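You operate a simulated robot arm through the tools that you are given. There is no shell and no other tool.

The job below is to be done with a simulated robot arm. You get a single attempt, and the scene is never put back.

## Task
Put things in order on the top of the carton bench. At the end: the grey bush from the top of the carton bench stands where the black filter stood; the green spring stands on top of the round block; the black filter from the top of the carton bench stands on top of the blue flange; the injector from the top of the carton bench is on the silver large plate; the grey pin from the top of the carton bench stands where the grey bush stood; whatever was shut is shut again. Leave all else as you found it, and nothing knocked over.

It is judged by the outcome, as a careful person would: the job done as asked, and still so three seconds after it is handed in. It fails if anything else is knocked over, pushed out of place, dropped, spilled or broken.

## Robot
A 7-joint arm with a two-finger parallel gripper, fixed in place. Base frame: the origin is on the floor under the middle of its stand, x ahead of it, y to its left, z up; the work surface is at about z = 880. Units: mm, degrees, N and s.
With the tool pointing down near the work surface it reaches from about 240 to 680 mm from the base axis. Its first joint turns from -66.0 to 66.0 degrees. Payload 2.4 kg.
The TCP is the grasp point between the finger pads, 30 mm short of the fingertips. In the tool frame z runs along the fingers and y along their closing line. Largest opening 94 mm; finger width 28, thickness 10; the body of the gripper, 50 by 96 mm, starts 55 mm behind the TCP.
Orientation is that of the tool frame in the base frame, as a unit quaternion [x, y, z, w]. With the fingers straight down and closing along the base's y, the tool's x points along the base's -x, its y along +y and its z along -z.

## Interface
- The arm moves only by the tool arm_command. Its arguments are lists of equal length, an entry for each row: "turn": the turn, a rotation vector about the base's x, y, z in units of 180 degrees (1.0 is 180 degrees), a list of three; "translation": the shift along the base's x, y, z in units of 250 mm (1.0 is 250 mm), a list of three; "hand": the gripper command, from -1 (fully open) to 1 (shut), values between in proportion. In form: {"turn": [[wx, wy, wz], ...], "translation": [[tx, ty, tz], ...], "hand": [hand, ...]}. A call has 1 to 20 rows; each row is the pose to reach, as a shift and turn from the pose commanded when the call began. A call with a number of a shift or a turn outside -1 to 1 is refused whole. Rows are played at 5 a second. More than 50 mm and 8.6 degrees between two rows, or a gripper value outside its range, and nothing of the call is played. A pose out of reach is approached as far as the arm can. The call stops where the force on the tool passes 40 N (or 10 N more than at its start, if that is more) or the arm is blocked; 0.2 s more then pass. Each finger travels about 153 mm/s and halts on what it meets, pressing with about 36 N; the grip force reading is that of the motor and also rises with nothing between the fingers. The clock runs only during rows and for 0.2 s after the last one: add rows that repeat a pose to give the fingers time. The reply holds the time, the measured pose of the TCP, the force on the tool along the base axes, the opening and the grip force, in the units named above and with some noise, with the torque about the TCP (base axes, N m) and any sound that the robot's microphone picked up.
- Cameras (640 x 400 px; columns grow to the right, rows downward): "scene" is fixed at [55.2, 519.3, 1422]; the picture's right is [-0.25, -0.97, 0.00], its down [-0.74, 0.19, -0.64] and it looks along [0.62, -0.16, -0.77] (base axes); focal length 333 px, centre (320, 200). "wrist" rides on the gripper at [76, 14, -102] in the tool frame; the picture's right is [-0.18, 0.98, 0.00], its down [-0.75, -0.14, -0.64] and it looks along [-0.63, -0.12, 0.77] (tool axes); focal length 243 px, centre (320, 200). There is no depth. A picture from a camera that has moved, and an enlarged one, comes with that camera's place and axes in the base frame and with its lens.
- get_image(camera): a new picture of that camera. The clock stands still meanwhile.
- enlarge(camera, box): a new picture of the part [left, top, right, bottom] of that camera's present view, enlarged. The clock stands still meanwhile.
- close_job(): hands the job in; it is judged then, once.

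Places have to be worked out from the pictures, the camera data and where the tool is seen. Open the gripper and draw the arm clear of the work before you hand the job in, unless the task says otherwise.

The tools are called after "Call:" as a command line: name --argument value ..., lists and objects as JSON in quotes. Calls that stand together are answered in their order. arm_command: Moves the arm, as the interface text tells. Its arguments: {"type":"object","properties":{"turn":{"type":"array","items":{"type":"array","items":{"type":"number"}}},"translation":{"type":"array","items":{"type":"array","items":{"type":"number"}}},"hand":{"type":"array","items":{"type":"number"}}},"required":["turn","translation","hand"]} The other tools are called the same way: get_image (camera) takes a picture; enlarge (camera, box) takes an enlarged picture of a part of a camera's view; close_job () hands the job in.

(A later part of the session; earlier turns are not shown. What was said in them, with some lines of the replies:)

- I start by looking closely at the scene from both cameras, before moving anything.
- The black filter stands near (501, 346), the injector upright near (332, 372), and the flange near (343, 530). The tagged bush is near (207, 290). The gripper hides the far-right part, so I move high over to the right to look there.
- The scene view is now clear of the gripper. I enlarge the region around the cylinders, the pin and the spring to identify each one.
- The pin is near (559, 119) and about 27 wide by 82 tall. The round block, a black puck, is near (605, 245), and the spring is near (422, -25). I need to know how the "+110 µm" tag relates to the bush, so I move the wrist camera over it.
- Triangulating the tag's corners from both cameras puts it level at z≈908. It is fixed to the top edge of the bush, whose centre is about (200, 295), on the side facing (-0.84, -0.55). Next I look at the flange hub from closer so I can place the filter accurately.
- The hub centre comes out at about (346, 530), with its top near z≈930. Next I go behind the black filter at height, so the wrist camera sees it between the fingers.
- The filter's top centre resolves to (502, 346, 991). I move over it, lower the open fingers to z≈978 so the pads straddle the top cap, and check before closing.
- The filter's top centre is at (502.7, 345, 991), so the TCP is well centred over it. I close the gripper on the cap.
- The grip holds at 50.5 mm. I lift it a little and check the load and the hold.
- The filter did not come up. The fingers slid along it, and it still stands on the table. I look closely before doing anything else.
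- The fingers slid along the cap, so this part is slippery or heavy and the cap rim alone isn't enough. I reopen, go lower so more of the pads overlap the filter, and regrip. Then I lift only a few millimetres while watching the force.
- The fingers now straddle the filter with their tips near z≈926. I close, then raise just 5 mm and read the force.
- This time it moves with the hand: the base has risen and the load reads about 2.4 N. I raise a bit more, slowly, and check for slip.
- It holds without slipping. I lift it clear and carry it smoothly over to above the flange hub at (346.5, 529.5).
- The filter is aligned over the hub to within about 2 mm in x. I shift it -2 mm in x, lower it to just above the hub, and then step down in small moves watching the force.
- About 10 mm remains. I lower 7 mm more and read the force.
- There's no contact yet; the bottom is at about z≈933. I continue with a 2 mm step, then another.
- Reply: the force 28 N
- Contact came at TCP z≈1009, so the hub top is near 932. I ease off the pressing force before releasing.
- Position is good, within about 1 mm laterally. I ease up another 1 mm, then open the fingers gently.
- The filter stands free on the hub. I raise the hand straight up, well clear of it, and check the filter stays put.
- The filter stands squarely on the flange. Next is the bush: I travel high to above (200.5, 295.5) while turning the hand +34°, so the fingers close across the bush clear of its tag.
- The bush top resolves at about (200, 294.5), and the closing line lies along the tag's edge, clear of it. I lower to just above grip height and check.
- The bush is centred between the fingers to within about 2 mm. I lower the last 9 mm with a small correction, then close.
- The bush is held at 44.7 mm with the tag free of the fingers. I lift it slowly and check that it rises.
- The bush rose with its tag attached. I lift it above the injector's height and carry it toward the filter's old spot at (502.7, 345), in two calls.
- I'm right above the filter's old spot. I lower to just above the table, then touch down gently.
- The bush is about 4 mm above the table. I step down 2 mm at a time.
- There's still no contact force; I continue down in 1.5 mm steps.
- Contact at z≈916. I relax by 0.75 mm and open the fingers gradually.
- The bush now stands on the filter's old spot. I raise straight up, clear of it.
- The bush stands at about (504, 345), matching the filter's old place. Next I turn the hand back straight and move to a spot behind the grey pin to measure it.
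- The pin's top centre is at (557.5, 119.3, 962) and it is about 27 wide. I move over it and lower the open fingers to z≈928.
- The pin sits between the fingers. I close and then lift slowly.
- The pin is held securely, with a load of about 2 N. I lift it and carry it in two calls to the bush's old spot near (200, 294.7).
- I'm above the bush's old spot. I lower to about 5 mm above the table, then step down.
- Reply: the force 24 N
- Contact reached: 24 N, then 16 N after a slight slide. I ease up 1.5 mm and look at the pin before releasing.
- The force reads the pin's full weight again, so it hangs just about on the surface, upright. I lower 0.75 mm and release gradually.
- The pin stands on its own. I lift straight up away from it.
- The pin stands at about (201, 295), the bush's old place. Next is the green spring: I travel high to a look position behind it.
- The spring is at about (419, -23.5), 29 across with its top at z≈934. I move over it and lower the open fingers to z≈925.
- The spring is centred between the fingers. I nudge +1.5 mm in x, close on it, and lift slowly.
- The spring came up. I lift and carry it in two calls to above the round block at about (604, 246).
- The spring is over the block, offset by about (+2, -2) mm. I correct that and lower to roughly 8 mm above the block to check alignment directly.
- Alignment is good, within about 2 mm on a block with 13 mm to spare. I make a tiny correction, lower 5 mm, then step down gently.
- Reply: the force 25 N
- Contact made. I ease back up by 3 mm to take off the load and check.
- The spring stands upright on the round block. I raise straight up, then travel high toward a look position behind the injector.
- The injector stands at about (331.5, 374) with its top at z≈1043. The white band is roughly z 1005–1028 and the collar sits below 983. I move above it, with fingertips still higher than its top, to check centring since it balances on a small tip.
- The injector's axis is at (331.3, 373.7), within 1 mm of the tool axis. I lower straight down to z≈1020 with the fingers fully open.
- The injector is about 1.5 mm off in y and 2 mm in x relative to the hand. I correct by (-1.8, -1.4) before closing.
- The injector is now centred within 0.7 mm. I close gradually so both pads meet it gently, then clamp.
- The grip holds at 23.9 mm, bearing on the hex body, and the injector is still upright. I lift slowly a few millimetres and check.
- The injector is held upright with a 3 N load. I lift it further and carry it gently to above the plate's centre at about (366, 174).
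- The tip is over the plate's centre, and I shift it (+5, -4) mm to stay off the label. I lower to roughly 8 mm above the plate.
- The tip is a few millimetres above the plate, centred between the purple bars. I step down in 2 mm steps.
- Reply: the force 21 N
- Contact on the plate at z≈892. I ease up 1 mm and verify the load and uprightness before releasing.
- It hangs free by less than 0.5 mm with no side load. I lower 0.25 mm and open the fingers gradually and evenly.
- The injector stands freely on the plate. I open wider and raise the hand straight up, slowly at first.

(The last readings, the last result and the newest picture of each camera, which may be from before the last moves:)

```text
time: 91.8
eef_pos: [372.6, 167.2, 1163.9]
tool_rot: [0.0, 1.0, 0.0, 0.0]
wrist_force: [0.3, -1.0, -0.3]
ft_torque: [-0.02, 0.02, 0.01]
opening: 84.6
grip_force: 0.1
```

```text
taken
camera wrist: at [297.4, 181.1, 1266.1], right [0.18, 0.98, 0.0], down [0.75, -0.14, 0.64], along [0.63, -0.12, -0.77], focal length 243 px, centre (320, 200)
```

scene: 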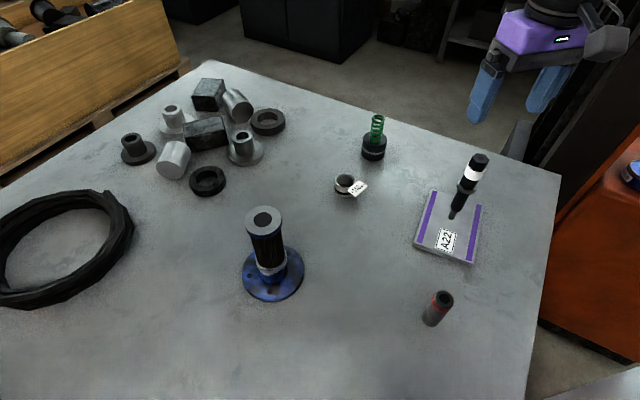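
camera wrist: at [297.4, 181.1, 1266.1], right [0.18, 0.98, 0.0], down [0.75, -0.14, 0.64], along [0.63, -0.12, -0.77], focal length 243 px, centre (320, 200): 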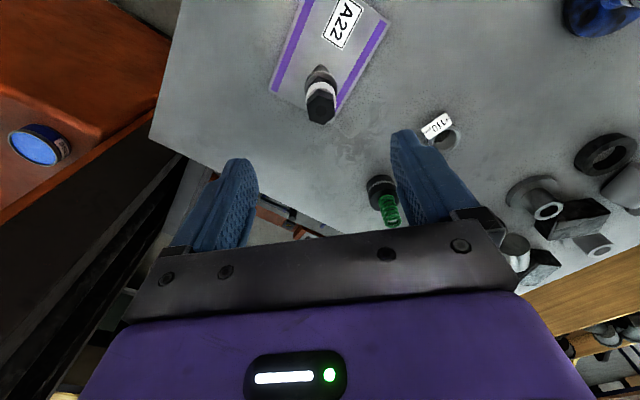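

Everything appears in place. I move the arm clear to the right, high up, and then inspect every item once more.

Call:
arm_command --turn '[[0, 0, 0], [0, 0, 0], [0, 0, 0], [0, 0, 0], [0, 0, 0]]' --translation '[[-0.03, -0.12, 0.03], [-0.08, -0.26, 0.06], [-0.14, -0.4, 0.1], [-0.2, -0.56, 0.12], [-0.2, -0.56, 0.12]]' --hand '[-1, -1, -1, -1, -1]'

Call:
get_image --camera "scene"

Call:
enlarge --camera "scene" --box '[320, 100, 500, 270]'

Call:
enlarge --camera "scene" --box '[220, 190, 340, 310]'

Call:
enlarge --camera "scene" --box '[390, 270, 490, 340]'

```text
time: 93.0
eef_pos: [319.9, 29.2, 1191.9]
tool_rot: [-0.002, 1.0, 0.0, 0.0]
wrist_force: [0.1, 0.7, 0.6]
ft_torque: [-0.02, -0.02, -0.01]
opening: 93.9
grip_force: 0.2
```

```text
taken
```

scene: 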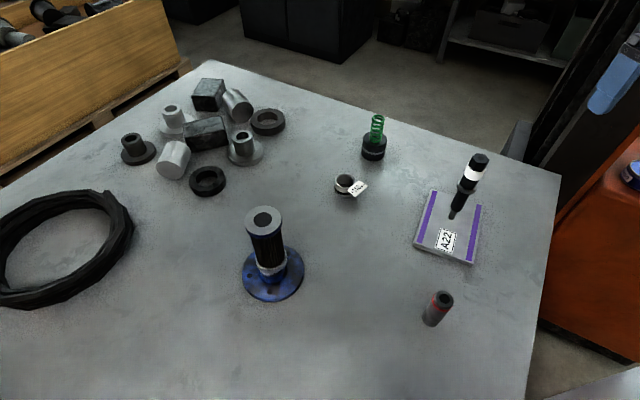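

```text
2.35 times, centred on (410, 185) of scene
camera zoom: at [55.2, 519.3, 1422.0], right [-0.25, -0.97, 0.0], down [-0.74, 0.19, -0.64], along [0.62, -0.16, -0.77], focal length 783 px, centre (108, 235)
```

zoom: 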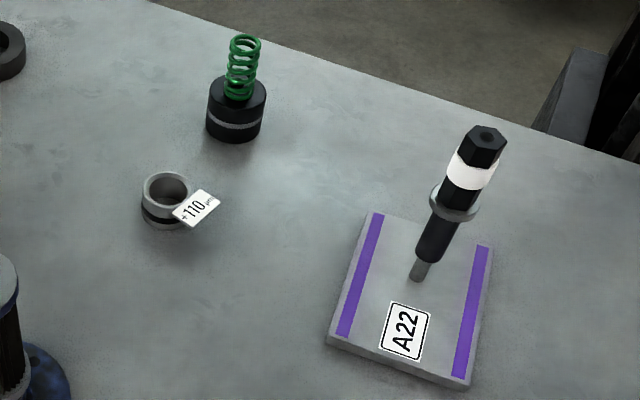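

```text
3.33 times, centred on (280, 250) of scene
camera zoom: at [55.2, 519.3, 1422.0], right [-0.25, -0.97, 0.0], down [-0.74, 0.19, -0.64], along [0.62, -0.16, -0.77], focal length 1109 px, centre (453, 33)
```

zoom: 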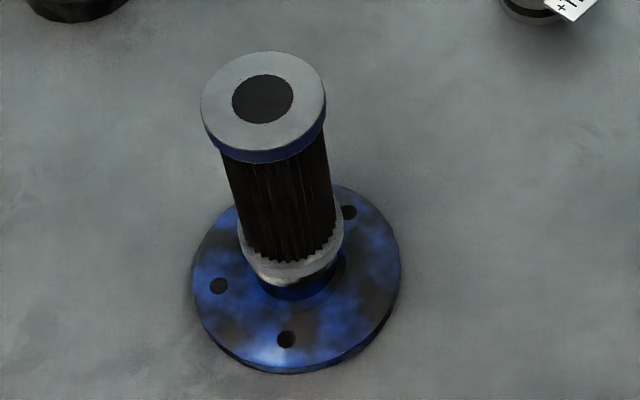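

```text
5.71 times, centred on (440, 305) of scene
camera zoom: at [55.2, 519.3, 1422.0], right [-0.25, -0.97, 0.0], down [-0.74, 0.19, -0.64], along [0.62, -0.16, -0.77], focal length 1901 px, centre (-366, -400)
```

zoom: 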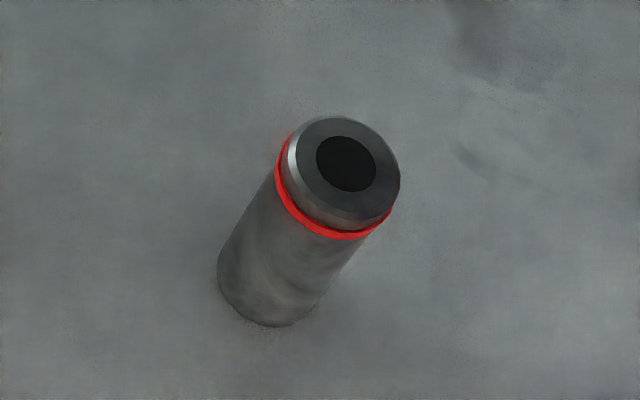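

All five items check out: the filter is on the flange and the bush is on the filter's old spot. The pin is on the bush's old spot, the spring is on the round block, and the injector stands on the A22 plate. Nothing else has moved, nothing was opened, and the arm is clear with the gripper open, so I hand the job in.

Call:
close_job

```text
The job is handed in.
```

The job is handed in, and all five moves came out as asked. In the last pictures everything was standing where it should be; I haven't seen a verdict.

- **Black filter:** it stands on the hub of the blue flange. My first grip slid up its cap without lifting it, and it stayed standing; a lower grip held.
- **Grey bush:** it stands where the filter stood, to within about 3 mm. Its "+110 µm" tag is fixed to it and came along.
- **Grey pin:** it stands where the bush stood, to within about 2 mm.
- **Green spring:** it stands on the round block. I took that to be the black cylinder with the silver band.
- **Injector:** it stands upright on the silver A22 plate, between the purple bars and clear of the label. It balances on its narrow tip, as it did at the start.

I opened nothing, so there was nothing to shut again. No other item appeared to have moved. The gripper is open and the arm is clear of the work.
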